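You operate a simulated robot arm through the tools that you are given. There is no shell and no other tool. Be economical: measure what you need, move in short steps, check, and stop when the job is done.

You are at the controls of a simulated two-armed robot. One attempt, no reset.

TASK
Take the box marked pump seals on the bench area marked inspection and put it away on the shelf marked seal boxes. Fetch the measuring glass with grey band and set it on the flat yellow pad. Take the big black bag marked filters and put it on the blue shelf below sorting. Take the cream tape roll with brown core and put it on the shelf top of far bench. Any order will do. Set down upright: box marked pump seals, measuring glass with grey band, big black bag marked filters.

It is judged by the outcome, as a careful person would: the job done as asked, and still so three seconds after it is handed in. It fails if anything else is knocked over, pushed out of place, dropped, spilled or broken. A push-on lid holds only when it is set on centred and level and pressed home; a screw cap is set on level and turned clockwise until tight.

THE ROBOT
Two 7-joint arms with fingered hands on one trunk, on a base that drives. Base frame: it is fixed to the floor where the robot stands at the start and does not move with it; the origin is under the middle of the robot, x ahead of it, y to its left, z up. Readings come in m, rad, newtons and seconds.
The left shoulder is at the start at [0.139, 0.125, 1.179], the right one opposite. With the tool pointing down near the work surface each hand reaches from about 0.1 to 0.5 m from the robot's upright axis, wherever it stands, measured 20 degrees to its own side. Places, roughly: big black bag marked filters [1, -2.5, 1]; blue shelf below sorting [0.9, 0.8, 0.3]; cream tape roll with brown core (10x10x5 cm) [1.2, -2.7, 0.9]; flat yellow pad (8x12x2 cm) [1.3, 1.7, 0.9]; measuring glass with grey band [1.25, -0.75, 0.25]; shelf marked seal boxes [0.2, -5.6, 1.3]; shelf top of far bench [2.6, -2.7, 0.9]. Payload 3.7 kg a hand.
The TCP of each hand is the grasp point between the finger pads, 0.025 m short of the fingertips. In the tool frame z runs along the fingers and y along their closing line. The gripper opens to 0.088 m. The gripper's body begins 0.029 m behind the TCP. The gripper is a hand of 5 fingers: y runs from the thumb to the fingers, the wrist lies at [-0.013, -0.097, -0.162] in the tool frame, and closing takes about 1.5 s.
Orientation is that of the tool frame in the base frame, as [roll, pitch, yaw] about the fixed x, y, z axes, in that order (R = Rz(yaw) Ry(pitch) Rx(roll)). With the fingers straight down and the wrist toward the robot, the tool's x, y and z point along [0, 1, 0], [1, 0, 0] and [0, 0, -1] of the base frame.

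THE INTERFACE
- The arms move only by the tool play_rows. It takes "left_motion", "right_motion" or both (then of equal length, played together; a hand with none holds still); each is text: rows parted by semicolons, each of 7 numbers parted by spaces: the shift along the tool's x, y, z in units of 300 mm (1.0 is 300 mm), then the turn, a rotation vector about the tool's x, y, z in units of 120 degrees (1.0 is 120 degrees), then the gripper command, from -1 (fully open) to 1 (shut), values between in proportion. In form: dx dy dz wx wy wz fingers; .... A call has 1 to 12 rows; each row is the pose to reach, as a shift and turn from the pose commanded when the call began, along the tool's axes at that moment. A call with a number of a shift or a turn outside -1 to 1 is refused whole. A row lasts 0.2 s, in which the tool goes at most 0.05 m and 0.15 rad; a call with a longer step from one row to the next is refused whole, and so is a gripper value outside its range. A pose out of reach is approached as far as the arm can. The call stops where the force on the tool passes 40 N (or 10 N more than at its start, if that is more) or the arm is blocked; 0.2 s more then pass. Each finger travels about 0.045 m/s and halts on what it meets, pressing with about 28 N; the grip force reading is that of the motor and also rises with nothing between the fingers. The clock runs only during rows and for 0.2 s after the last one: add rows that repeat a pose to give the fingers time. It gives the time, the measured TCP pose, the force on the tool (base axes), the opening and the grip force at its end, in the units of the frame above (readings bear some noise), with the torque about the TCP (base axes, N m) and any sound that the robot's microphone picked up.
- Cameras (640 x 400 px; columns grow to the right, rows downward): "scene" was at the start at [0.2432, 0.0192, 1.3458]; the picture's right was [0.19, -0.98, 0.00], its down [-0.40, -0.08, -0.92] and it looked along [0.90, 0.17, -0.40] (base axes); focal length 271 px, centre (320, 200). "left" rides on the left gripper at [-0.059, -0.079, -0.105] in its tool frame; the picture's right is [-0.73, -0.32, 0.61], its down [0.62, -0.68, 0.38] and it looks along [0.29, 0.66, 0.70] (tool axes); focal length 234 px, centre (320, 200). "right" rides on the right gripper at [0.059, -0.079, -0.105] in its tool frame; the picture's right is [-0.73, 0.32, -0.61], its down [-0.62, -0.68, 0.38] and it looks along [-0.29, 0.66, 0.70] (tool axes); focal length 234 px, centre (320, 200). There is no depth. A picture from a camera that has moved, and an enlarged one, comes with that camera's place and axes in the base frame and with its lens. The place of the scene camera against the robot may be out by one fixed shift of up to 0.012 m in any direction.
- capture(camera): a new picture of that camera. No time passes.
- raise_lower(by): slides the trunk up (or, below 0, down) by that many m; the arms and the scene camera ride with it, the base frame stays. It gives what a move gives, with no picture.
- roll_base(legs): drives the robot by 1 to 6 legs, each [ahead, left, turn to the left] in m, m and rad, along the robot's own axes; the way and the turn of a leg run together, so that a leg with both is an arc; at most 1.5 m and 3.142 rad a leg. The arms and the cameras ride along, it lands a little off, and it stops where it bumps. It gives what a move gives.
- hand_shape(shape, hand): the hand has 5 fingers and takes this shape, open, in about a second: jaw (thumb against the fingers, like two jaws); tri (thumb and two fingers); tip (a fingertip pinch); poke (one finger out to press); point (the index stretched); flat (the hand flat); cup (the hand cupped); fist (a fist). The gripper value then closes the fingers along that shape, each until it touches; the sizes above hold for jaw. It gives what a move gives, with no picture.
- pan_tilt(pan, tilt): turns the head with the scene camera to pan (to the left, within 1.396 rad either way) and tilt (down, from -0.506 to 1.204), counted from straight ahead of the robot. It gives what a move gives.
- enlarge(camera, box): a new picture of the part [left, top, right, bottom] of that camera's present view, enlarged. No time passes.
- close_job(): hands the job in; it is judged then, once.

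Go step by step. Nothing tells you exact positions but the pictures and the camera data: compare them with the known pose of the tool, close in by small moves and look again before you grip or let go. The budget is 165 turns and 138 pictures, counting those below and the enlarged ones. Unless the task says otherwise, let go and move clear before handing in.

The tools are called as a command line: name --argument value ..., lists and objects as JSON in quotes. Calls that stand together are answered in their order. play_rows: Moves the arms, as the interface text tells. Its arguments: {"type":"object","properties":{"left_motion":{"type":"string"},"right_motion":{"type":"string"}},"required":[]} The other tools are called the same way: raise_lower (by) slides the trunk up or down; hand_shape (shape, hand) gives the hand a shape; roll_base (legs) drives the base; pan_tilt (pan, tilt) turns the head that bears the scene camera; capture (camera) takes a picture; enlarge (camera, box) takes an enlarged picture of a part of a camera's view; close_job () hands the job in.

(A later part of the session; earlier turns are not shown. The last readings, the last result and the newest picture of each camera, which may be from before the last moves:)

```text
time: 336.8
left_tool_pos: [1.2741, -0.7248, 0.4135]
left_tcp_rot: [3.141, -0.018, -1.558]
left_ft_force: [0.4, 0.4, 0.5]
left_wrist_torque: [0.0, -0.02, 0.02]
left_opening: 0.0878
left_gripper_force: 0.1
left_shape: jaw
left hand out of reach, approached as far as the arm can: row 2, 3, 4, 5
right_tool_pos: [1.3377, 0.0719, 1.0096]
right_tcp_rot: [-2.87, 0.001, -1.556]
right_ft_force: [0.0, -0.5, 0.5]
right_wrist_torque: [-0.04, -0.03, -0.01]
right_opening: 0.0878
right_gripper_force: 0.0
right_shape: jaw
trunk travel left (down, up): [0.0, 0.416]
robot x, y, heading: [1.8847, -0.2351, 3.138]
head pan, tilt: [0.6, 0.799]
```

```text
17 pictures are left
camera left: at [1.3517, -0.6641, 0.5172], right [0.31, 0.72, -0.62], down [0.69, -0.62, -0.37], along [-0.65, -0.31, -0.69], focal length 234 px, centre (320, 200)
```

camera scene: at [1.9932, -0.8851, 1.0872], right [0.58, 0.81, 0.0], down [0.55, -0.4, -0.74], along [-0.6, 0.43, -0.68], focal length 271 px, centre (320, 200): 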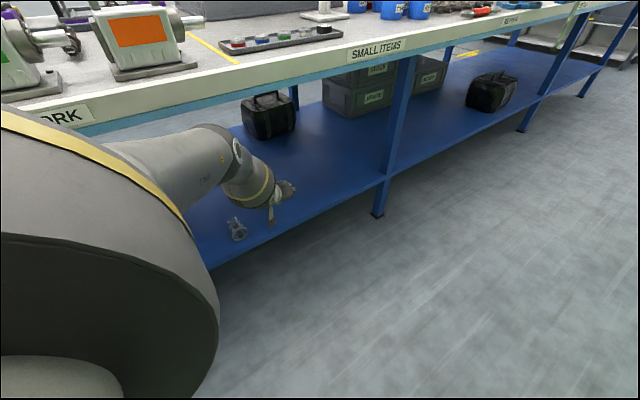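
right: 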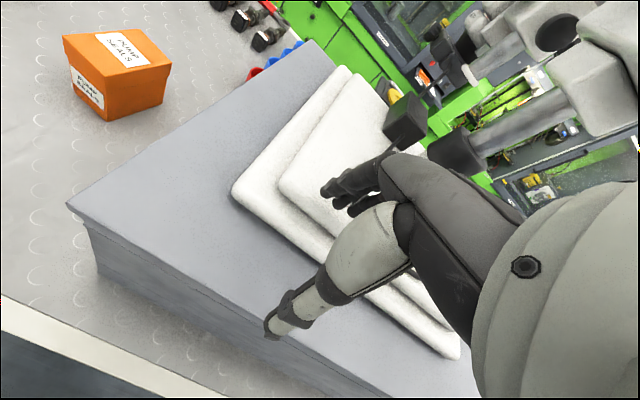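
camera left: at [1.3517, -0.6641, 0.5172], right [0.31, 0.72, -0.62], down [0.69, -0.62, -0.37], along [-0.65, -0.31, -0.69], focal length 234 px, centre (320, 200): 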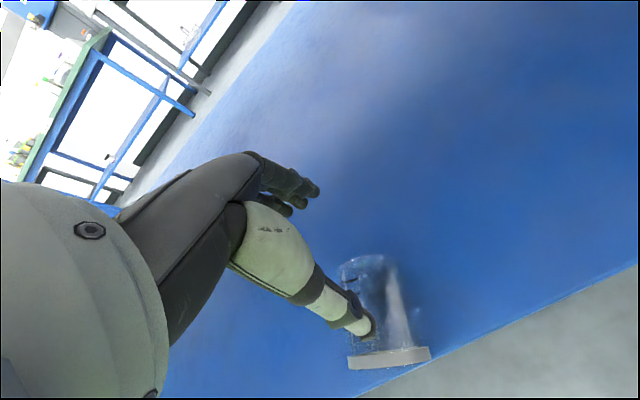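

The glass has been nudged toward the edge (now x≈1.274–1.336). I lift straight up at once, then reduce the lateral offset and re-centre.

play_rows --left_motion "0 0 -0.08 0 0 0 -1;0 0 -0.16 0 0 0 -1;0 0 -0.16 0 0 0 -1"

roll_base --legs '[[0, 0.07, 0]]'

capture --camera "left"

```text
time: 337.6
left_tool_pos: [1.2724, -0.7218, 0.4605]
left_tcp_rot: [-3.141, -0.011, -1.564]
left_ft_force: [0.3, 0.7, 0.0]
left_wrist_torque: [0.02, -0.01, -0.03]
left_opening: 0.088
left_gripper_force: 0.1
left_shape: jaw
right_tool_pos: [1.3358, 0.0734, 1.0084]
right_tcp_rot: [-2.866, 0.0, -1.557]
right_ft_force: [0.3, -0.5, -0.2]
right_wrist_torque: [-0.02, -0.05, -0.02]
right_opening: 0.0878
right_gripper_force: 0.1
right_shape: jaw
trunk travel left (down, up): [0.0, 0.416]
robot x, y, heading: [1.8892, -0.2322, 3.138]
head pan, tilt: [0.6, 0.799]
```

```text
time: 338.6
left_tool_pos: [1.2737, -0.7925, 0.4607]
left_tcp_rot: [-3.139, -0.008, -1.563]
left_ft_force: [0.1, -0.7, 0.3]
left_wrist_torque: [-0.03, 0.01, 0.03]
left_opening: 0.0877
left_gripper_force: 0.1
left_shape: jaw
right_tool_pos: [1.3355, 0.0014, 1.0083]
right_tcp_rot: [-2.867, 0.0, -1.555]
right_ft_force: [-0.2, 0.8, -0.6]
right_wrist_torque: [0.01, 0.02, 0.01]
right_opening: 0.0879
right_gripper_force: 0.0
right_shape: jaw
trunk travel left (down, up): [0.0, 0.416]
robot x, y, heading: [1.8871, -0.3034, 3.133]
head pan, tilt: [0.6, 0.799]
```

```text
16 pictures are left
camera left: at [1.3502, -0.7327, 0.5644], right [0.32, 0.72, -0.61], down [0.69, -0.62, -0.38], along [-0.65, -0.3, -0.69], focal length 234 px, centre (320, 200)
```

left: 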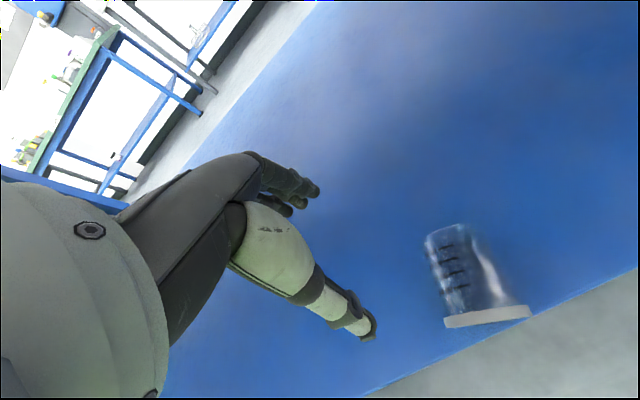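

The glass centre is now about [1.303, -0.742], turned about 13°. I align the hand with its axis and descend to just above it.

play_rows --left_motion "-0.08 -0.05 0 0 0 0.06 -1;-0.168 -0.097 0 0 0 0.115 -1;-0.168 -0.097 0.1 0 0 0.115 -1;-0.168 -0.097 0.19 0 0 0.115 -1;-0.168 -0.097 0.19 0 0 0.115 -1"

capture --camera "left"

```text
time: 339.8
left_tool_pos: [1.3046, -0.7456, 0.4046]
left_tcp_rot: [-3.138, -0.009, -1.801]
left_ft_force: [0.2, -0.9, 0.1]
left_wrist_torque: [0.01, -0.01, 0.02]
left_opening: 0.0881
left_gripper_force: 0.1
left_shape: jaw
right_tool_pos: [1.338, 0.0024, 1.0108]
right_tcp_rot: [-2.871, 0.002, -1.556]
right_ft_force: [-1.0, -0.3, 0.3]
right_wrist_torque: [-0.01, 0.02, 0.0]
right_opening: 0.0884
right_gripper_force: 0.0
right_shape: jaw
trunk travel left (down, up): [0.0, 0.416]
robot x, y, heading: [1.8912, -0.3051, 3.134]
head pan, tilt: [0.6, 0.799]
```

```text
15 pictures are left
camera left: at [1.3931, -0.7056, 0.508], right [0.48, 0.63, -0.61], down [0.52, -0.77, -0.37], along [-0.71, -0.14, -0.69], focal length 234 px, centre (320, 200)
```

left: 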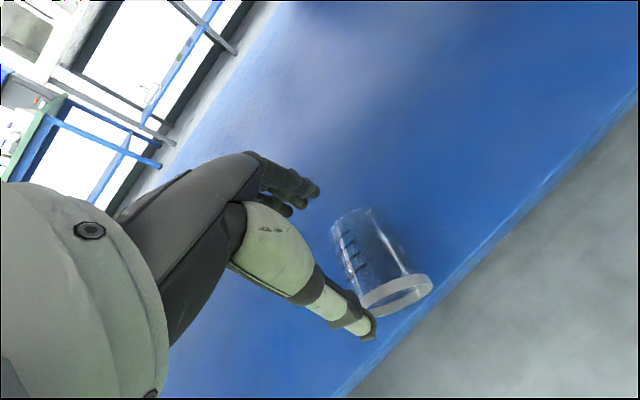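

Both ends measured: I shift 1 cm forward to centre between base and rim, then descend.

play_rows --left_motion "-0.008 0.033 0 0 0 0 -1;-0.008 0.033 0.06 0 0 0 -1;-0.008 0.033 0.12 0 0 0 -1;-0.008 0.033 0.18 0 0 0 -1;-0.008 0.033 0.18 0 0 0 -1"

capture --camera "left"

```text
time: 341.2
left_tool_pos: [1.3275, -0.7701, 0.3885]
left_tcp_rot: [3.134, -0.049, -1.721]
left_ft_force: [0.0, 1.2, -0.2]
left_wrist_torque: [-0.01, -0.02, 0.02]
left_opening: 0.0876
left_gripper_force: 0.0
left_shape: jaw
left hand out of reach, approached as far as the arm can: row 2, 3, 4, 5
right_tool_pos: [1.3374, -0.0128, 1.0124]
right_tcp_rot: [-2.88, -0.005, -1.517]
right_ft_force: [-0.2, -0.4, -0.4]
right_wrist_torque: [0.03, 0.0, -0.02]
right_opening: 0.0881
right_gripper_force: 0.2
right_shape: jaw
trunk travel left (down, up): [0.0, 0.416]
robot x, y, heading: [1.8935, -0.3021, -3.111]
head pan, tilt: [0.6, 0.799]
stopped in row 5 (left hand): the arm was blocked; the commanded pose is now the measured one
```

```text
14 pictures are left
camera left: at [1.4148, -0.7186, 0.491], right [0.42, 0.64, -0.64], down [0.58, -0.74, -0.36], along [-0.7, -0.22, -0.68], focal length 234 px, centre (320, 200)
```

left: 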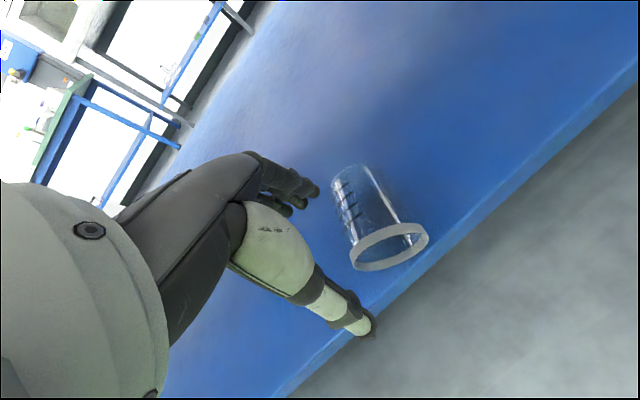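

The elbow is jamming on the bench when this close. I lift, back off to x≈2.0, and retry from there with the same lateral offset.

play_rows --left_motion "0 0 -0.08 0 0 0 -1;0 0 -0.16 0 0 0 -1;0 0 -0.24 0 0 0 -1;0 0 -0.24 0 0 0 -1"

roll_base --legs '[[-0.11, 0, -0.03]]'

```text
time: 342.2
left_tool_pos: [1.3183, -0.7585, 0.4504]
left_tcp_rot: [-3.136, -0.032, -1.736]
left_ft_force: [-0.3, 0.5, -0.3]
left_wrist_torque: [0.0, -0.02, 0.01]
left_opening: 0.0881
left_gripper_force: 0.0
left_shape: jaw
right_tool_pos: [1.3261, -0.0149, 1.0093]
right_tcp_rot: [-2.866, 0.001, -1.526]
right_ft_force: [-0.1, 0.2, 0.4]
right_wrist_torque: [-0.01, 0.0, 0.03]
right_opening: 0.0882
right_gripper_force: 0.1
right_shape: jaw
trunk travel left (down, up): [0.0, 0.416]
robot x, y, heading: [1.8865, -0.3043, -3.115]
head pan, tilt: [0.6, 0.799]
```

```text
time: 343.4
left_tool_pos: [1.4157, -0.739, 0.4508]
left_tcp_rot: [-3.136, -0.032, -1.765]
left_ft_force: [0.4, -0.4, -0.5]
left_wrist_torque: [-0.01, -0.01, 0.0]
left_opening: 0.0876
left_gripper_force: 0.1
left_shape: jaw
right_tool_pos: [1.4452, 0.0026, 1.0086]
right_tcp_rot: [-2.868, 0.0, -1.555]
right_ft_force: [-0.5, -0.5, -0.2]
right_wrist_torque: [0.01, 0.03, -0.02]
right_opening: 0.0879
right_gripper_force: 0.0
right_shape: jaw
trunk travel left (down, up): [0.0, 0.416]
robot x, y, heading: [1.9949, -0.3051, 3.136]
head pan, tilt: [0.6, 0.799]
```

play_rows --left_motion "0.03 0.13 0 0 -0.015 0.017 -1;0.06 0.26 0 0 -0.015 0.017 -1;0.088 0.394 0.02 0 -0.015 0.017 -1;0.088 0.394 0.1 0 -0.015 0.017 -1;0.088 0.394 0.18 0 -0.015 0.017 -1;0.088 0.394 0.18 0 -0.015 0.017 -1"

```text
time: 344.8
left_tool_pos: [1.3171, -0.7302, 0.4097]
left_tcp_rot: [-3.068, -0.038, -1.781]
left_ft_force: [-0.5, 0.4, 0.5]
left_wrist_torque: [0.01, -0.02, -0.01]
left_opening: 0.0877
left_gripper_force: 0.1
left_shape: jaw
left hand out of reach, approached as far as the arm can: row 3, 4, 5
right_tool_pos: [1.4454, 0.0022, 1.0084]
right_tcp_rot: [-2.866, 0.001, -1.554]
right_ft_force: [1.1, 1.1, 0.5]
right_wrist_torque: [-0.01, 0.02, 0.01]
right_opening: 0.088
right_gripper_force: 0.0
right_shape: jaw
trunk travel left (down, up): [0.0, 0.416]
robot x, y, heading: [1.9963, -0.3026, 3.144]
head pan, tilt: [0.6, 0.799]
```

Length-limited here. The best earlier stance was a lateral offset near 0.3 and x≈1.965, so I lift and move there.

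play_rows --left_motion "0 0 -0.08 0 0 0 -1;0 0 -0.14 0 0 0 -1;0 0 -0.14 0 0 0 -1"

roll_base --legs '[[0, 0.13, 0], [0.03, 0, 0]]'

```text
time: 345.6
left_tool_pos: [1.2999, -0.731, 0.4465]
left_tcp_rot: [-3.135, -0.005, -1.798]
left_ft_force: [0.7, -0.5, -0.1]
left_wrist_torque: [0.0, 0.0, 0.02]
left_opening: 0.0877
left_gripper_force: 0.1
left_shape: jaw
left hand out of reach, approached as far as the arm can: row 1, 2, 3
right_tool_pos: [1.4451, 0.0024, 1.009]
right_tcp_rot: [-2.867, 0.0, -1.554]
right_ft_force: [0.8, 0.1, 0.7]
right_wrist_torque: [0.01, -0.02, -0.03]
right_opening: 0.0879
right_gripper_force: 0.1
right_shape: jaw
trunk travel left (down, up): [0.0, 0.416]
robot x, y, heading: [1.9959, -0.3041, 3.137]
head pan, tilt: [0.6, 0.799]
```

```text
time: 347.3
left_tool_pos: [1.2708, -0.8633, 0.4456]
left_tcp_rot: [-3.134, -0.008, -1.798]
left_ft_force: [-0.1, 0.0, -0.5]
left_wrist_torque: [-0.01, -0.05, 0.0]
left_opening: 0.0879
left_gripper_force: 0.1
left_shape: jaw
right_tool_pos: [1.4136, -0.1283, 1.0081]
right_tcp_rot: [-2.867, 0.0, -1.553]
right_ft_force: [-0.9, 0.0, 0.3]
right_wrist_torque: [-0.03, -0.02, -0.01]
right_opening: 0.0878
right_gripper_force: 0.0
right_shape: jaw
trunk travel left (down, up): [0.0, 0.416]
robot x, y, heading: [1.9649, -0.4355, 3.143]
head pan, tilt: [0.6, 0.799]
```

play_rows --left_motion "-0.14 0.005 0 0 0 0 -1;-0.28 0.01 0 0 0 0 -1;-0.411 0.013 0 0 0 0 -1;-0.411 0.013 0.09 0 0 0 -1;-0.411 0.013 0.18 0 0 0 -1;-0.411 0.013 0.18 0 0 0 -1"

capture --camera "left"

```text
time: 348.7
left_tool_pos: [1.2963, -0.7415, 0.3909]
left_tcp_rot: [-3.131, -0.005, -1.798]
left_ft_force: [1.1, 0.6, 0.0]
left_wrist_torque: [0.0, -0.02, 0.0]
left_opening: 0.0877
left_gripper_force: 0.2
left_shape: jaw
right_tool_pos: [1.415, -0.1285, 1.0097]
right_tcp_rot: [-2.869, -0.001, -1.552]
right_ft_force: [0.3, -0.9, -1.0]
right_wrist_torque: [0.03, 0.0, -0.04]
right_opening: 0.088
right_gripper_force: 0.1
right_shape: jaw
trunk travel left (down, up): [0.0, 0.416]
robot x, y, heading: [1.9673, -0.4271, 3.141]
head pan, tilt: [0.6, 0.799]
```

```text
13 pictures are left
camera left: at [1.3841, -0.7022, 0.4951], right [0.48, 0.63, -0.61], down [0.53, -0.76, -0.37], along [-0.7, -0.14, -0.7], focal length 234 px, centre (320, 200)
```

left: 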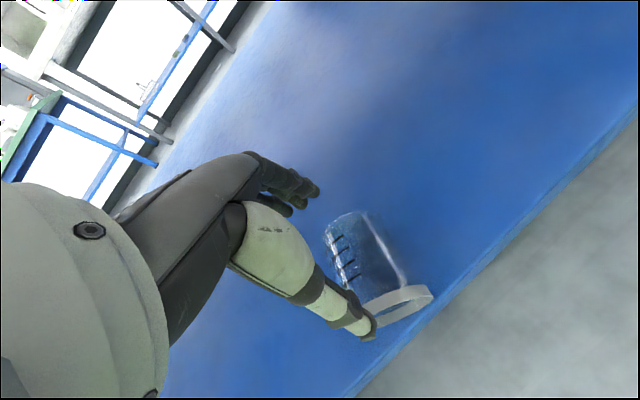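

Reach is fine at this stance and the ends are centred. I descend the last 3.5 cm.

play_rows --left_motion "-0.012 -0.017 0 0 0 0 -1;-0.012 -0.017 0.04 0 0 0 -1;-0.012 -0.017 0.08 0 0 0 -1;-0.012 -0.017 0.12 0 0 0 -1;-0.012 -0.017 0.12 0 0 0 -1"

```text
time: 349.9
left_tool_pos: [1.3008, -0.7406, 0.3552]
left_tcp_rot: [-3.135, -0.005, -1.799]
left_ft_force: [0.8, -0.8, 1.4]
left_wrist_torque: [0.0, 0.01, 0.0]
left_opening: 0.0882
left_gripper_force: 0.1
left_shape: jaw
right_tool_pos: [1.4139, -0.1275, 1.0095]
right_tcp_rot: [-2.868, 0.0, -1.553]
right_ft_force: [0.3, 0.2, -0.5]
right_wrist_torque: [0.02, 0.02, -0.03]
right_opening: 0.0878
right_gripper_force: 0.0
right_shape: jaw
trunk travel left (down, up): [0.0, 0.416]
robot x, y, heading: [1.9688, -0.4341, 3.143]
head pan, tilt: [0.6, 0.799]
```

Excellent—no warning. I lower 1 cm more and close on the glass lengthwise.

play_rows --left_motion "0 0 0.02 0 0 0 -1;0 0 0.04 0 0 0 -1;0 0 0.04 0 0 0 -1"

play_rows --left_motion "0 0 0 0 0 0 -0.7;0 0 0 0 0 0 -0.4;0 0 0 0 0 0 0;0 0 0 0 0 0 0.5;0 0 0 0 0 0 1;0 0 0 0 0 0 1;0 0 0 0 0 0 1;0 0 0 0 0 0 1"

capture --camera "left"

```text
time: 350.7
left_tool_pos: [1.2998, -0.7395, 0.3449]
left_tcp_rot: [-3.137, -0.006, -1.797]
left_ft_force: [2.3, 0.1, 11.0]
left_wrist_torque: [0.05, -0.12, -0.02]
left_opening: 0.088
left_gripper_force: 0.1
left_shape: jaw
right_tool_pos: [1.4152, -0.1281, 1.0095]
right_tcp_rot: [-2.869, -0.002, -1.553]
right_ft_force: [0.2, -0.1, 0.0]
right_wrist_torque: [-0.01, -0.03, 0.0]
right_opening: 0.0879
right_gripper_force: 0.1
right_shape: jaw
trunk travel left (down, up): [0.0, 0.416]
robot x, y, heading: [1.9667, -0.4347, 3.143]
head pan, tilt: [0.6, 0.799]
```

```text
time: 352.5
left_tool_pos: [1.2993, -0.7401, 0.3438]
left_tcp_rot: [-3.138, -0.008, -1.798]
left_ft_force: [-1.3, -1.1, 8.1]
left_wrist_torque: [0.05, 0.32, 0.04]
left_opening: 0.0567
left_gripper_force: 28.4
left_shape: jaw
right_tool_pos: [1.4154, -0.1291, 1.0098]
right_tcp_rot: [-2.867, -0.001, -1.554]
right_ft_force: [0.5, -0.9, -0.7]
right_wrist_torque: [-0.03, 0.0, -0.01]
right_opening: 0.088
right_gripper_force: 0.0
right_shape: jaw
trunk travel left (down, up): [0.0, 0.416]
robot x, y, heading: [1.9702, -0.4352, 3.142]
head pan, tilt: [0.6, 0.799]
```

```text
12 pictures are left
camera left: at [1.3896, -0.7001, 0.4486], right [0.48, 0.63, -0.61], down [0.53, -0.76, -0.38], along [-0.7, -0.14, -0.7], focal length 234 px, centre (320, 200)
```

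left: 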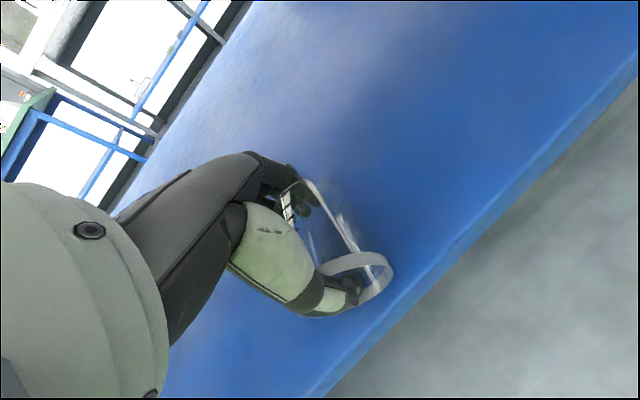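

The grip has stopped on the glass at 57 mm, thumb hooked in the mouth and fingers on the base. I lift gently and look.

play_rows --left_motion "0 0 -0.04 0 0 0 1;0 0 -0.1 0 0 0 1;0 0 -0.18 0 0 0 1;0 0 -0.26 0 0 0 1;0 0 -0.26 0 0 0 1"

capture --camera "left"

```text
time: 353.1
left_tool_pos: [1.3276, -0.7116, 0.3505]
left_tcp_rot: [-3.095, 0.013, -1.842]
left_ft_force: [0.0, -0.7, -0.3]
left_wrist_torque: [0.04, -0.03, -0.02]
left_opening: 0.0567
left_gripper_force: 28.1
left_shape: jaw
right_tool_pos: [1.4237, -0.1218, 1.013]
right_tcp_rot: [-2.874, 0.003, -1.564]
right_ft_force: [-0.2, -0.7, 0.5]
right_wrist_torque: [0.03, 0.02, -0.02]
right_opening: 0.0883
right_gripper_force: 0.1
right_shape: jaw
trunk travel left (down, up): [0.0, 0.416]
robot x, y, heading: [1.9725, -0.432, 3.131]
head pan, tilt: [0.6, 0.799]
stopped in row 2 (left hand): the force on the tool passed its limit (the readings are from after the stop); the commanded pose is now the measured one
```

```text
11 pictures are left
camera left: at [1.4134, -0.6763, 0.459], right [0.53, 0.61, -0.58], down [0.51, -0.78, -0.36], along [-0.68, -0.1, -0.73], focal length 234 px, centre (320, 200)
```

left: 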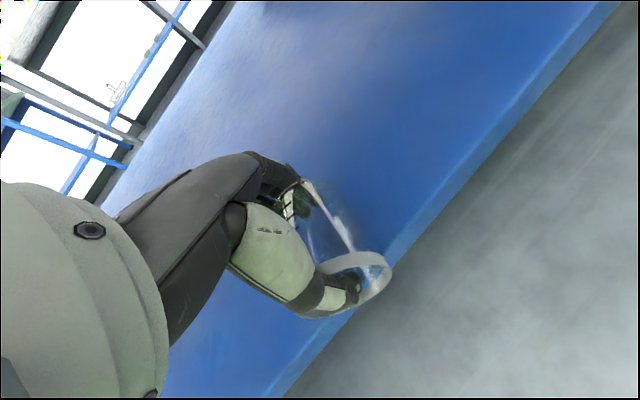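

The glass moved with the hand and is still held. I lift a little more, then back the robot out.

play_rows --left_motion "0 0 -0.03 0 0 0 1;0 0 -0.07 0 0 0 1;0 0 -0.11 0 0 0 1;0 0 -0.15 0 0 0 1;0 0 -0.15 0 0 0 1"

roll_base --legs '[[-0.22, 0, 0]]'

capture --camera "left"

```text
time: 354.3
left_tool_pos: [1.3266, -0.7154, 0.3997]
left_tcp_rot: [-3.101, 0.006, -1.832]
left_ft_force: [-0.1, 0.1, -0.7]
left_wrist_torque: [-0.01, -0.02, 0.0]
left_opening: 0.0561
left_gripper_force: 27.9
left_shape: jaw
right_tool_pos: [1.4227, -0.1201, 1.0133]
right_tcp_rot: [-2.874, -0.002, -1.56]
right_ft_force: [0.0, -0.1, -0.8]
right_wrist_torque: [-0.03, -0.03, 0.01]
right_opening: 0.0879
right_gripper_force: 0.1
right_shape: jaw
trunk travel left (down, up): [0.0, 0.416]
robot x, y, heading: [1.9705, -0.431, 3.136]
head pan, tilt: [0.6, 0.799]
```

```text
time: 356.0
left_tool_pos: [1.5457, -0.7135, 0.394]
left_tcp_rot: [-3.097, 0.012, -1.839]
left_ft_force: [-0.3, 0.3, -0.8]
left_wrist_torque: [0.02, 0.01, 0.0]
left_opening: 0.0564
left_gripper_force: 28.4
left_shape: jaw
right_tool_pos: [1.6413, -0.1214, 1.0081]
right_tcp_rot: [-2.868, 0.0, -1.563]
right_ft_force: [0.4, -0.1, -0.8]
right_wrist_torque: [0.01, 0.04, 0.01]
right_opening: 0.088
right_gripper_force: 0.1
right_shape: jaw
trunk travel left (down, up): [0.0, 0.416]
robot x, y, heading: [2.1923, -0.4302, 3.135]
head pan, tilt: [0.6, 0.799]
```

```text
10 pictures are left
camera left: at [1.6306, -0.6781, 0.5031], right [0.53, 0.61, -0.58], down [0.51, -0.78, -0.36], along [-0.68, -0.11, -0.73], focal length 234 px, centre (320, 200)
```

left: 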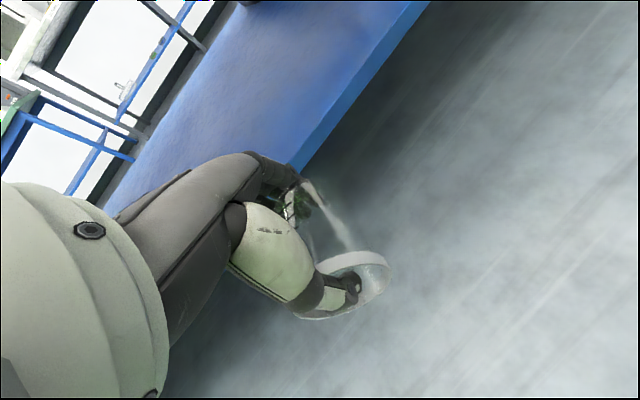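

The glass is held over the aisle. I raise the trunk and slide along the walkway to the pad area.

raise_lower --by 0.26

roll_base --legs '[[0, -1.4, 0], [0, -0.72, 0]]'

capture --camera "left"

```text
time: 358.0
left_tool_pos: [1.4583, -0.7132, 0.8772]
left_tcp_rot: [2.735, -0.104, -1.821]
left_ft_force: [29.0, -2.3, 14.4]
left_wrist_torque: [-0.04, 1.1, 0.18]
left_opening: 0.0541
left_gripper_force: 27.8
left_shape: jaw
right_tool_pos: [1.6516, -0.1216, 1.2439]
right_tcp_rot: [-2.891, 0.001, -1.56]
right_ft_force: [-0.6, 0.6, -0.7]
right_wrist_torque: [0.03, 0.0, -0.02]
right_opening: 0.0879
right_gripper_force: 0.2
right_shape: jaw
trunk travel left (down, up): [-0.222, 0.193]
robot x, y, heading: [2.1932, -0.431, 3.13]
head pan, tilt: [0.6, 0.799]
stopped: the force on the tool passed its limit (the readings are from after the stop); the commanded pose is now the measured one
```

```text
time: 364.3
left_tool_pos: [1.4674, 0.6024, 0.8715]
left_tcp_rot: [2.738, -0.109, -1.784]
left_ft_force: [0.4, -3.2, -0.8]
left_wrist_torque: [0.18, -0.02, 0.0]
left_opening: 0.0542
left_gripper_force: 28.3
left_shape: jaw
right_tool_pos: [1.6555, 1.2107, 1.2384]
right_tcp_rot: [-2.886, 0.0, -1.555]
right_ft_force: [-0.3, 0.0, -0.6]
right_wrist_torque: [0.01, -0.02, -0.04]
right_opening: 0.088
right_gripper_force: 0.1
right_shape: jaw
trunk travel left (down, up): [-0.222, 0.193]
robot x, y, heading: [2.202, 0.9066, 3.142]
head pan, tilt: [0.6, 0.799]
stopped in leg 1: the force on the tool passed its limit (the readings are from after the stop); the commanded pose is now the measured one
```

```text
9 pictures are left
camera left: at [1.5912, 0.6415, 0.9293], right [0.19, 0.62, -0.76], down [0.32, -0.77, -0.55], along [-0.93, -0.14, -0.35], focal length 234 px, centre (320, 200)
```

left: 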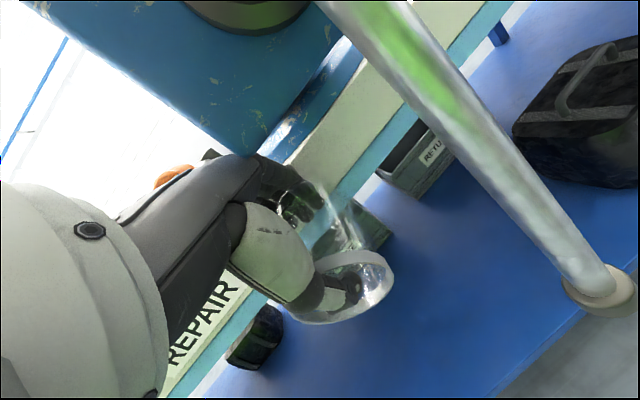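

The hand met the vise handle; the glass is still gripped. I back away, raise the hand above the bench items, and continue past.

roll_base --legs '[[-0.14, 0, 0]]'

play_rows --left_motion "0 0.03 -0.12 0 0 0 1;0 0.06 -0.24 0 0 0 1;0 0.09 -0.36 0 0 0 1;0 0.12 -0.48 0 0 0 1;0 0.15 -0.6 0 0 0 1;0 0.18 -0.75 0 0 0 1;0 0.21 -0.9 0 0 0 1;0 0.21 -0.9 0 0 0 1"

roll_base --legs '[[0, -0.75, 0]]'

```text
time: 365.6
left_tool_pos: [1.6055, 0.6027, 0.8719]
left_tcp_rot: [2.735, -0.11, -1.785]
left_ft_force: [-0.5, 0.8, -1.8]
left_wrist_torque: [0.0, -0.02, 0.0]
left_opening: 0.0539
left_gripper_force: 27.9
left_shape: jaw
right_tool_pos: [1.7936, 1.2092, 1.2386]
right_tcp_rot: [-2.886, 0.001, -1.554]
right_ft_force: [0.6, 0.1, -0.2]
right_wrist_torque: [-0.04, 0.01, 0.03]
right_opening: 0.0881
right_gripper_force: 0.0
right_shape: jaw
trunk travel left (down, up): [-0.222, 0.193]
robot x, y, heading: [2.3399, 0.9046, 3.136]
head pan, tilt: [0.6, 0.799]
```

```text
time: 367.4
left_tool_pos: [1.6582, 0.6205, 1.1415]
left_tcp_rot: [2.739, -0.109, -1.787]
left_ft_force: [-0.9, -0.8, -1.1]
left_wrist_torque: [-0.01, 0.0, 0.01]
left_opening: 0.0512
left_gripper_force: 28.4
left_shape: jaw
right_tool_pos: [1.7924, 1.2081, 1.2383]
right_tcp_rot: [-2.885, 0.002, -1.552]
right_ft_force: [-0.4, 0.0, -0.2]
right_wrist_torque: [-0.02, 0.02, 0.0]
right_opening: 0.088
right_gripper_force: 0.1
right_shape: jaw
trunk travel left (down, up): [-0.222, 0.193]
robot x, y, heading: [2.3388, 0.8999, 3.141]
head pan, tilt: [0.6, 0.799]
```

```text
time: 371.4
left_tool_pos: [1.6599, 1.3678, 1.1428]
left_tcp_rot: [2.737, -0.108, -1.787]
left_ft_force: [-0.4, -0.2, -0.7]
left_wrist_torque: [-0.01, 0.01, 0.0]
left_opening: 0.0513
left_gripper_force: 27.8
left_shape: jaw
right_tool_pos: [1.7947, 1.9558, 1.2377]
right_tcp_rot: [-2.885, -0.001, -1.556]
right_ft_force: [-0.3, -0.4, -0.3]
right_wrist_torque: [-0.02, -0.02, 0.01]
right_opening: 0.0879
right_gripper_force: 0.1
right_shape: jaw
trunk travel left (down, up): [-0.222, 0.193]
robot x, y, heading: [2.3458, 1.6521, 3.144]
head pan, tilt: [0.6, 0.799]
```

Past the vise. I check the glass in the hand and the bench ahead.

capture --camera "left"

pan_tilt --pan 0.1 --tilt 0.6

capture --camera "scene"

```text
8 pictures are left
camera left: at [1.7843, 1.4068, 1.2009], right [0.2, 0.62, -0.76], down [0.32, -0.77, -0.55], along [-0.93, -0.13, -0.35], focal length 234 px, centre (320, 200)
```

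left: 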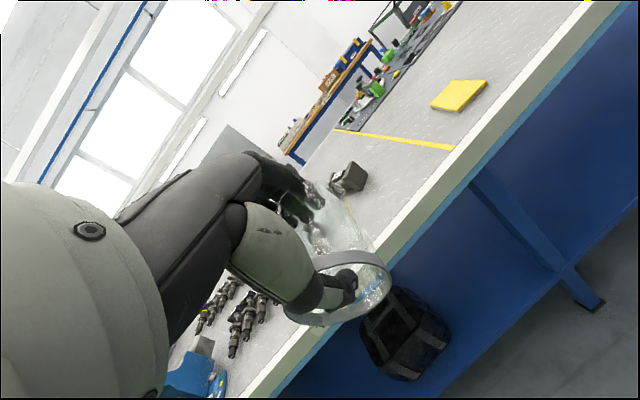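

```text
time: 372.4
left_tool_pos: [1.6592, 1.3671, 1.1427]
left_tcp_rot: [2.737, -0.109, -1.786]
left_ft_force: [-0.5, 0.1, -0.8]
left_wrist_torque: [-0.03, 0.01, -0.01]
left_opening: 0.0513
left_gripper_force: 27.9
left_shape: jaw
right_tool_pos: [1.7955, 1.9556, 1.2389]
right_tcp_rot: [-2.885, -0.001, -1.556]
right_ft_force: [1.1, 1.0, 0.5]
right_wrist_torque: [0.0, 0.0, 0.0]
right_opening: 0.088
right_gripper_force: 0.0
right_shape: jaw
trunk travel left (down, up): [-0.222, 0.193]
robot x, y, heading: [2.3447, 1.6483, 3.137]
head pan, tilt: [0.099, 0.6]
```

```text
7 pictures are left
camera scene: at [2.1283, 1.6436, 1.3526], right [-0.1, 1.0, 0.0], down [0.56, 0.05, -0.82], along [-0.82, -0.08, -0.57], focal length 271 px, centre (320, 200)
```

scene: 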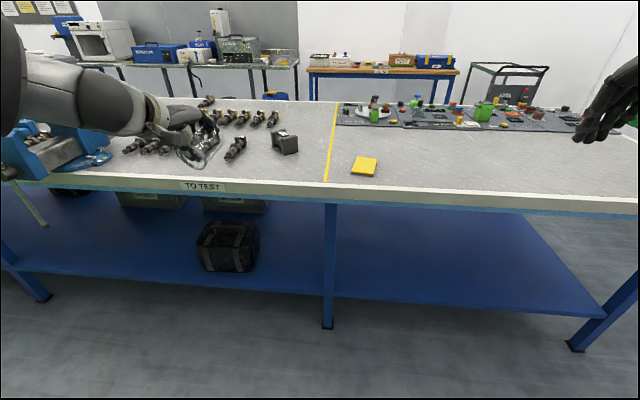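

The glass is held, pad is near [1.295, 1.708]. I'll lay the glass on the clear bench strip left of the pad: first drive in.

roll_base --legs '[[0, -0.13, 0], [0.4, 0, 0]]'

play_rows --left_motion "0 0 0 0.05 -0.008 -0.028 1;0 0 0 0.1 -0.015 -0.056 1;0 0 0 0.15 -0.022 -0.084 1;0 0 0 0.198 -0.03 -0.112 1;0 0 0 0.198 -0.03 -0.112 1"

```text
time: 375.7
left_tool_pos: [1.2644, 1.4993, 1.1424]
left_tcp_rot: [2.739, -0.108, -1.787]
left_ft_force: [0.0, 1.5, -0.2]
left_wrist_torque: [0.01, -0.03, -0.01]
left_opening: 0.0511
left_gripper_force: 27.6
left_shape: jaw
right_tool_pos: [1.3999, 2.0869, 1.2382]
right_tcp_rot: [-2.885, 0.0, -1.554]
right_ft_force: [0.0, 0.1, 0.7]
right_wrist_torque: [-0.02, 0.02, -0.02]
right_opening: 0.0881
right_gripper_force: 0.0
right_shape: jaw
trunk travel left (down, up): [-0.222, 0.193]
robot x, y, heading: [1.95, 1.784, 3.134]
head pan, tilt: [0.099, 0.6]
```

```text
time: 376.9
left_tool_pos: [1.266, 1.499, 1.1419]
left_tcp_rot: [3.142, 0.0, -1.571]
left_ft_force: [-0.7, 0.0, -0.2]
left_wrist_torque: [0.02, 0.03, 0.03]
left_opening: 0.0507
left_gripper_force: 28.2
left_shape: jaw
right_tool_pos: [1.4009, 2.0874, 1.2388]
right_tcp_rot: [-2.885, 0.002, -1.555]
right_ft_force: [0.6, 0.6, -0.1]
right_wrist_torque: [0.01, 0.0, 0.0]
right_opening: 0.0879
right_gripper_force: 0.1
right_shape: jaw
trunk travel left (down, up): [-0.222, 0.193]
robot x, y, heading: [1.9496, 1.7815, 3.136]
head pan, tilt: [0.099, 0.6]
```

enlarge --camera "scene" --box '[120, 90, 280, 220]'

```text
3.08 times, centred on (200, 155) of scene
camera zoom: at [1.7332, 1.7749, 1.3527], right [-0.1, 1.0, 0.0], down [0.56, 0.05, -0.83], along [-0.82, -0.08, -0.56], focal length 834 px, centre (689, 338)
```

zoom: 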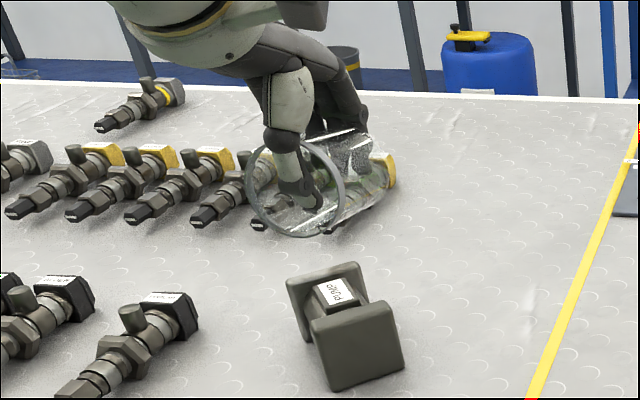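

The glass is level, rim toward me, yawed about 13°. I square it up, bring it near the bench edge and lower it.

play_rows --left_motion "0 -0.07 0.08 0 0 -0.06 1;0 -0.14 0.18 0 0 -0.108 1;0 -0.213 0.29 0 0 -0.108 1;0 -0.213 0.4 0 0 -0.108 1;0 -0.213 0.5 0 0 -0.108 1;0 -0.213 0.6 0 0 -0.108 1;0 -0.213 0.64 0 0 -0.108 1;0 -0.213 0.64 0 0 -0.108 1"

play_rows --left_motion "0 0 0.02 0 0 0 1;0 0 0.035 0 0 0 1;0 0 0.035 0 0 0 1"

```text
time: 378.7
left_tool_pos: [1.328, 1.498, 0.9494]
left_tcp_rot: [-3.141, 0.0, -1.344]
left_ft_force: [-0.2, 0.0, 0.1]
left_wrist_torque: [-0.01, 0.02, 0.02]
left_opening: 0.0493
left_gripper_force: 28.7
left_shape: jaw
right_tool_pos: [1.4011, 2.0862, 1.2381]
right_tcp_rot: [-2.886, 0.0, -1.555]
right_ft_force: [0.7, 0.3, 0.3]
right_wrist_torque: [-0.01, -0.01, 0.03]
right_opening: 0.0881
right_gripper_force: 0.0
right_shape: jaw
trunk travel left (down, up): [-0.222, 0.193]
robot x, y, heading: [1.9479, 1.7833, 3.139]
head pan, tilt: [0.099, 0.6]
```

```text
time: 379.5
left_tool_pos: [1.3284, 1.5004, 0.9453]
left_tcp_rot: [3.133, 0.001, -1.344]
left_ft_force: [2.7, -0.7, 21.8]
left_wrist_torque: [-0.16, 0.4, 0.01]
left_opening: 0.0473
left_gripper_force: 27.6
left_shape: jaw
right_tool_pos: [1.4029, 2.0878, 1.2408]
right_tcp_rot: [-2.89, 0.0, -1.554]
right_ft_force: [-0.9, 0.0, 0.6]
right_wrist_torque: [0.01, -0.03, -0.02]
right_opening: 0.088
right_gripper_force: 0.0
right_shape: jaw
trunk travel left (down, up): [-0.222, 0.193]
robot x, y, heading: [1.9446, 1.7818, 3.139]
head pan, tilt: [0.099, 0.6]
```

Contact with the bench. I relax, open fully, and lift straight up.

play_rows --left_motion "0 0 -0.012 0 0 0 0.6;0 0 -0.012 0 0 0 0.2;0 0 -0.012 0 0 0 -0.2;0 0 -0.012 0 0 0 -0.6;0 0 -0.012 0 0 0 -1;0 0 -0.012 0 0 0 -1;0 0 -0.012 0 0 0 -1;0 0 -0.012 0 0 0 -1;0 0 -0.1 0 0 0 -1;0 0 -0.25 0 0 0 -1;0 0 -0.4 0 0 0 -1;0 0 -0.4 0 0 0 -1"

capture --camera "left"

```text
time: 382.1
left_tool_pos: [1.3281, 1.4971, 1.0596]
left_tcp_rot: [-3.14, 0.0, -1.344]
left_ft_force: [0.1, 0.1, 0.6]
left_wrist_torque: [0.0, -0.02, -0.04]
left_opening: 0.088
left_gripper_force: 0.0
left_shape: jaw
right_tool_pos: [1.3997, 2.0865, 1.2377]
right_tcp_rot: [-2.885, -0.001, -1.555]
right_ft_force: [-1.1, -0.5, -0.6]
right_wrist_torque: [-0.01, 0.02, -0.03]
right_opening: 0.0881
right_gripper_force: 0.1
right_shape: jaw
trunk travel left (down, up): [-0.222, 0.193]
robot x, y, heading: [1.9477, 1.783, 3.135]
head pan, tilt: [0.099, 0.6]
```

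```text
5 pictures are left
camera left: at [1.391, 1.5724, 1.1646], right [0.15, 0.78, -0.61], down [0.8, -0.45, -0.38], along [-0.57, -0.43, -0.7], focal length 234 px, centre (320, 200)
```

left: 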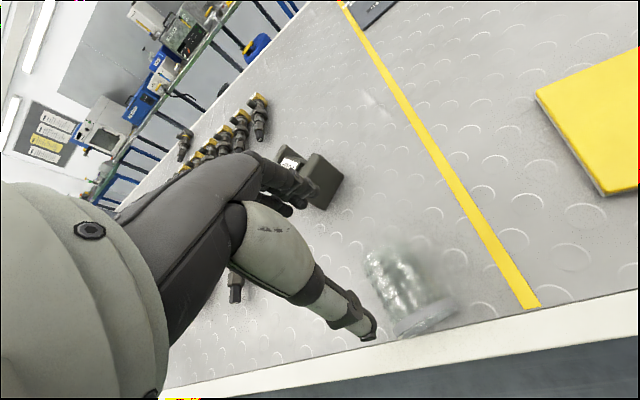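

The glass lies with its rim at about [1.369, 1.511], facing me at about 20°. I back the hand off, align it with the glass axis, and tilt the fingers forward 75° so the thumb can enter the mouth.

play_rows --left_motion "-0.01 -0.14 0 0 0 -0.02 -0.5;-0.03 -0.28 0 0 0 -0.04 0;-0.048 -0.428 0 0 0 -0.057 0.18;-0.048 -0.428 0 0 0 -0.057 0.18"

play_rows --left_motion "0 0 0 -0.07 0 0 0.18;0 0 0 -0.14 0 0 0.18;0 0 0 -0.21 0 0 0.18;0 0 0 -0.28 0 0 0.18;0 0 0 -0.35 0 0 0.18;0 0 0 -0.42 0 0 0.18;0 0 0 -0.49 0 0 0.18;0 0 0 -0.56 0 0 0.18;0 0 0 -0.625 0 0 0.18;0 0 0 -0.625 0 0 0.18"

```text
time: 383.1
left_tool_pos: [1.4498, 1.5422, 1.059]
left_tcp_rot: [-3.141, 0.0, -1.223]
left_ft_force: [-0.7, -0.4, -0.4]
left_wrist_torque: [-0.01, -0.02, -0.04]
left_opening: 0.0365
left_gripper_force: 0.0
left_shape: jaw
right_tool_pos: [1.4003, 2.0866, 1.2387]
right_tcp_rot: [-2.886, -0.001, -1.556]
right_ft_force: [0.1, -0.6, 0.4]
right_wrist_torque: [0.02, -0.02, -0.02]
right_opening: 0.0879
right_gripper_force: 0.0
right_shape: jaw
trunk travel left (down, up): [-0.222, 0.193]
robot x, y, heading: [1.9455, 1.7864, 3.139]
head pan, tilt: [0.099, 0.6]
```

```text
time: 385.3
left_tool_pos: [1.4353, 1.5084, 1.0849]
left_tcp_rot: [1.834, -0.002, -1.226]
left_ft_force: [0.0, 0.2, 0.1]
left_wrist_torque: [-0.01, 0.03, 0.0]
left_opening: 0.0362
left_gripper_force: 0.1
left_shape: jaw
left hand out of reach, approached as far as the arm can: row 2, 3, 4, 5, 6, 7, 8, 9, 10
right_tool_pos: [1.4001, 2.0873, 1.2388]
right_tcp_rot: [-2.884, -0.001, -1.555]
right_ft_force: [0.0, 0.0, 0.5]
right_wrist_torque: [-0.01, 0.05, 0.0]
right_opening: 0.0881
right_gripper_force: 0.1
right_shape: jaw
trunk travel left (down, up): [-0.222, 0.193]
robot x, y, heading: [1.9487, 1.7846, 3.139]
head pan, tilt: [0.099, 0.6]
```

The orientation works, but it's near the inner reach limit. I back the robot off 0.1 m and lower the hand to mouth height in front of the glass.

roll_base --legs '[[-0.1, 0, 0]]'

play_rows --left_motion "0 -0.1 0.03 0 0 0 0.18;0 -0.2 0.06 0 0 0 0.18;0 -0.3 0.09 0 0 0 0.18;0 -0.4 0.11 0 0 0 0.18;0 -0.4 0.11 0 0 0 0.18"

```text
time: 386.5
left_tool_pos: [1.5353, 1.5074, 1.0848]
left_tcp_rot: [1.833, -0.001, -1.227]
left_ft_force: [-0.2, 0.2, 0.1]
left_wrist_torque: [0.01, -0.01, 0.0]
left_opening: 0.0361
left_gripper_force: 0.1
left_shape: jaw
right_tool_pos: [1.5015, 2.0864, 1.2399]
right_tcp_rot: [-2.886, 0.001, -1.554]
right_ft_force: [-0.3, -0.1, 1.1]
right_wrist_torque: [-0.01, 0.0, -0.01]
right_opening: 0.0881
right_gripper_force: 0.0
right_shape: jaw
trunk travel left (down, up): [-0.222, 0.193]
robot x, y, heading: [2.0497, 1.7813, 3.141]
head pan, tilt: [0.099, 0.6]
```

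```text
time: 387.7
left_tool_pos: [1.5107, 1.4605, 1.0204]
left_tcp_rot: [1.836, -0.002, -1.231]
left_ft_force: [0.4, 0.1, 0.5]
left_wrist_torque: [-0.02, 0.01, 0.0]
left_opening: 0.0363
left_gripper_force: 0.2
left_shape: jaw
left hand out of reach, approached as far as the arm can: row 1, 2, 3, 4, 5
right_tool_pos: [1.5005, 2.0871, 1.2387]
right_tcp_rot: [-2.884, 0.001, -1.555]
right_ft_force: [-0.1, -0.1, -0.9]
right_wrist_torque: [-0.01, 0.0, 0.03]
right_opening: 0.0879
right_gripper_force: 0.1
right_shape: jaw
trunk travel left (down, up): [-0.222, 0.193]
robot x, y, heading: [2.0462, 1.7806, 3.135]
head pan, tilt: [0.099, 0.6]
```

roll_base --legs '[[-0.1, 0, 0]]'

play_rows --left_motion "-0.09 -0.02 0.1 0 0 0 0.18;-0.18 -0.04 0.2 0 0 0 0.18;-0.27 -0.06 0.3 0 0 0 0.18;-0.36 -0.075 0.4 0 0 0 0.18;-0.43 -0.087 0.48 0 0 0 0.18;-0.43 -0.087 0.48 0 0 0 0.18"

```text
time: 388.8
left_tool_pos: [1.6092, 1.4603, 1.022]
left_tcp_rot: [1.832, -0.002, -1.23]
left_ft_force: [0.3, -0.3, -0.4]
left_wrist_torque: [-0.01, -0.01, -0.02]
left_opening: 0.0365
left_gripper_force: 0.2
left_shape: jaw
right_tool_pos: [1.5995, 2.0859, 1.2389]
right_tcp_rot: [-2.884, 0.0, -1.554]
right_ft_force: [0.0, 0.3, 0.1]
right_wrist_torque: [0.0, 0.03, -0.01]
right_opening: 0.0879
right_gripper_force: 0.0
right_shape: jaw
trunk travel left (down, up): [-0.222, 0.193]
robot x, y, heading: [2.1498, 1.78, 3.134]
head pan, tilt: [0.099, 0.6]
```

```text
time: 390.2
left_tool_pos: [1.4671, 1.5062, 1.0168]
left_tcp_rot: [1.835, -0.003, -1.229]
left_ft_force: [-0.2, -0.1, 0.2]
left_wrist_torque: [0.0, 0.0, 0.01]
left_opening: 0.0363
left_gripper_force: 0.1
left_shape: jaw
left hand out of reach, approached as far as the arm can: row 1, 2, 3, 4, 5, 6
right_tool_pos: [1.5995, 2.0857, 1.2386]
right_tcp_rot: [-2.886, 0.001, -1.555]
right_ft_force: [0.5, -0.3, 0.0]
right_wrist_torque: [-0.04, 0.01, -0.01]
right_opening: 0.0881
right_gripper_force: 0.0
right_shape: jaw
trunk travel left (down, up): [-0.222, 0.193]
robot x, y, heading: [2.143, 1.7797, 3.139]
head pan, tilt: [0.099, 0.6]
```

The arm configuration sets the hand height, so I lower the trunk 6 cm to bring the hand to mouth height instead.

raise_lower --by -0.062

capture --camera "left"

```text
time: 391.2
left_tool_pos: [1.4672, 1.506, 0.9563]
left_tcp_rot: [1.831, -0.002, -1.226]
left_ft_force: [0.6, -0.2, -0.5]
left_wrist_torque: [-0.01, -0.04, 0.0]
left_opening: 0.0363
left_gripper_force: 0.1
left_shape: jaw
right_tool_pos: [1.6017, 2.0861, 1.1786]
right_tcp_rot: [-2.888, -0.002, -1.555]
right_ft_force: [0.5, 0.2, 0.8]
right_wrist_torque: [0.01, 0.02, 0.02]
right_opening: 0.0881
right_gripper_force: 0.0
right_shape: jaw
trunk travel left (down, up): [-0.16, 0.255]
robot x, y, heading: [2.1489, 1.7789, 3.143]
head pan, tilt: [0.099, 0.6]
```

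```text
4 pictures are left
camera left: at [1.5607, 1.6016, 0.907], right [-0.72, 0.52, -0.47], down [0.03, -0.65, -0.76], along [-0.7, -0.55, 0.46], focal length 234 px, centre (320, 200)
```

left: 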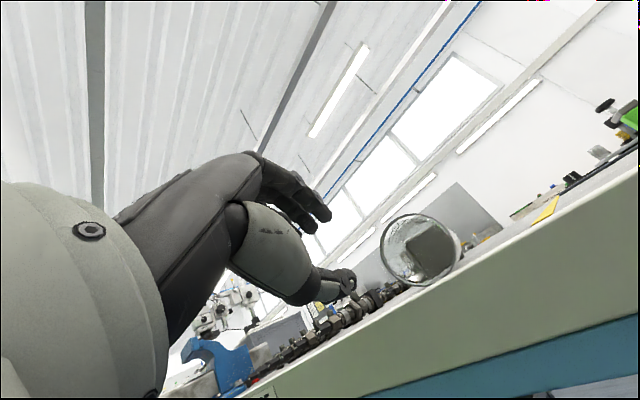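

The mouth faces me squarely; rim centre measures [1.372, 1.511, 0.928]. I align sideways first, then advance half way.

play_rows --left_motion "-0.06 0 0 0 0 0 0.18;-0.122 0 0 0 0 0 0.18;-0.122 0.02 0.08 0 0 0 0.18;-0.122 0.04 0.16 0 0 0 0.18;-0.122 0.04 0.16 0 0 0 0.18"

```text
time: 392.4
left_tool_pos: [1.4078, 1.5249, 0.9534]
left_tcp_rot: [1.836, -0.001, -1.231]
left_ft_force: [-0.3, 0.1, -1.1]
left_wrist_torque: [-0.01, 0.03, 0.03]
left_opening: 0.0364
left_gripper_force: 0.1
left_shape: jaw
right_tool_pos: [1.5997, 2.0849, 1.1769]
right_tcp_rot: [-2.884, -0.001, -1.556]
right_ft_force: [-0.2, -0.4, 0.6]
right_wrist_torque: [-0.01, -0.01, 0.01]
right_opening: 0.0879
right_gripper_force: 0.0
right_shape: jaw
trunk travel left (down, up): [-0.16, 0.255]
robot x, y, heading: [2.1444, 1.782, 3.13]
head pan, tilt: [0.099, 0.6]
```

play_rows --left_motion "0 0.015 0.05 0 0 0 0.18;0 0.03 0.1 0 0 0 0.18;0 0.048 0.16 0 0 0 0.18;0 0.048 0.16 0 0 0 0.18"

capture --camera "left"

```text
time: 393.4
left_tool_pos: [1.3609, 1.5063, 0.9555]
left_tcp_rot: [1.836, -0.001, -1.232]
left_ft_force: [0.1, -0.5, -0.8]
left_wrist_torque: [-0.02, -0.02, -0.01]
left_opening: 0.0365
left_gripper_force: 0.1
left_shape: jaw
right_tool_pos: [1.5989, 2.0865, 1.1765]
right_tcp_rot: [-2.886, 0.001, -1.554]
right_ft_force: [0.4, -0.3, -0.4]
right_wrist_torque: [0.0, 0.01, 0.02]
right_opening: 0.0879
right_gripper_force: 0.0
right_shape: jaw
trunk travel left (down, up): [-0.16, 0.255]
robot x, y, heading: [2.1471, 1.7851, 3.139]
head pan, tilt: [0.099, 0.6]
```

```text
3 pictures are left
camera left: at [1.4543, 1.6036, 0.906], right [-0.72, 0.52, -0.47], down [0.03, -0.65, -0.76], along [-0.7, -0.55, 0.45], focal length 234 px, centre (320, 200)
```

left: 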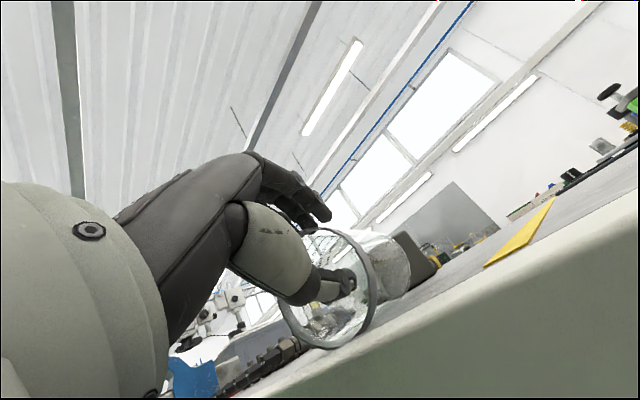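

The thumb is inside the mouth and the fingers are above the wall. I close and lift slightly.

play_rows --left_motion "0 0 0 0 0 0 0.4;0 0 0 0 0 0 0.7;0 0 0 0 0 0 1;0 0 0 0 0 0 1;0 0 0 0 0 0 1;0 0 0 0 0 0 1;0 0 0 0 0 0 1;0 0.05 0 0 0 0 1;0 0.1 -0.01 0 0 0 1;0 0.2 -0.02 0 0 0 1;0 0.2 -0.02 0 0 0 1"

```text
time: 395.8
left_tool_pos: [1.3501, 1.5032, 1.0137]
left_tcp_rot: [1.835, -0.003, -1.23]
left_ft_force: [0.7, 0.4, -0.8]
left_wrist_torque: [-0.01, 0.01, -0.02]
left_opening: 0.0004
left_gripper_force: 27.6
left_shape: jaw
right_tool_pos: [1.5988, 2.0867, 1.1747]
right_tcp_rot: [-2.888, 0.0, -1.554]
right_ft_force: [0.0, 0.0, 0.5]
right_wrist_torque: [-0.02, 0.01, 0.02]
right_opening: 0.0882
right_gripper_force: 0.1
right_shape: jaw
trunk travel left (down, up): [-0.16, 0.255]
robot x, y, heading: [2.1441, 1.7837, 3.141]
head pan, tilt: [0.099, 0.6]
```

It lifted (about 0.8 N, as before). I raise the trunk and start turning the hand so the glass rotates toward upright.

raise_lower --by 0.12

play_rows --left_motion "0 0 0 0.065 0 0 1;0 0 0 0.13 0 0 1;0 0 0 0.195 0 0 1;0 0 0 0.26 0 0 1;0 0 0 0.32 0 0 1;0 0 0 0.375 0 0 1;0 0 0 0.375 0 0 1"

roll_base --legs '[[0, -0.12, 0], [0.18, 0, 0]]'

```text
time: 397.3
left_tool_pos: [1.3878, 1.5042, 1.2494]
left_tcp_rot: [1.677, 0.055, -1.233]
left_ft_force: [-0.3, -0.8, 0.1]
left_wrist_torque: [-0.03, -0.01, -0.04]
left_opening: 0.0006
left_gripper_force: 28.6
left_shape: jaw
right_tool_pos: [1.5992, 2.086, 1.295]
right_tcp_rot: [-2.884, 0.0, -1.556]
right_ft_force: [-1.2, 0.0, 0.5]
right_wrist_torque: [0.0, 0.0, 0.0]
right_opening: 0.0879
right_gripper_force: 0.0
right_shape: jaw
trunk travel left (down, up): [-0.28, 0.135]
robot x, y, heading: [2.1475, 1.7786, 3.143]
head pan, tilt: [0.099, 0.6]
```

```text
time: 398.9
left_tool_pos: [1.3877, 1.5036, 1.2519]
left_tcp_rot: [2.464, 0.056, -1.234]
left_ft_force: [-0.1, 0.3, -0.2]
left_wrist_torque: [-0.01, 0.03, 0.0]
left_opening: 0.0006
left_gripper_force: 27.7
left_shape: jaw
right_tool_pos: [1.5991, 2.087, 1.2965]
right_tcp_rot: [-2.886, 0.001, -1.556]
right_ft_force: [0.2, -1.1, -0.5]
right_wrist_torque: [0.02, 0.0, -0.02]
right_opening: 0.088
right_gripper_force: 0.0
right_shape: jaw
trunk travel left (down, up): [-0.28, 0.135]
robot x, y, heading: [2.148, 1.7787, 3.14]
head pan, tilt: [0.099, 0.6]
```

```text
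time: 401.3
left_tool_pos: [1.2086, 1.6258, 1.2505]
left_tcp_rot: [2.459, 0.056, -1.234]
left_ft_force: [-0.8, 0.4, -1.1]
left_wrist_torque: [0.0, -0.02, 0.01]
left_opening: 0.0006
left_gripper_force: 28.7
left_shape: jaw
right_tool_pos: [1.4198, 2.2076, 1.2965]
right_tcp_rot: [-2.887, 0.0, -1.554]
right_ft_force: [0.3, 0.0, 0.6]
right_wrist_torque: [-0.02, -0.01, 0.01]
right_opening: 0.0879
right_gripper_force: 0.0
right_shape: jaw
trunk travel left (down, up): [-0.28, 0.135]
robot x, y, heading: [1.9689, 1.9052, 3.133]
head pan, tilt: [0.099, 0.6]
```

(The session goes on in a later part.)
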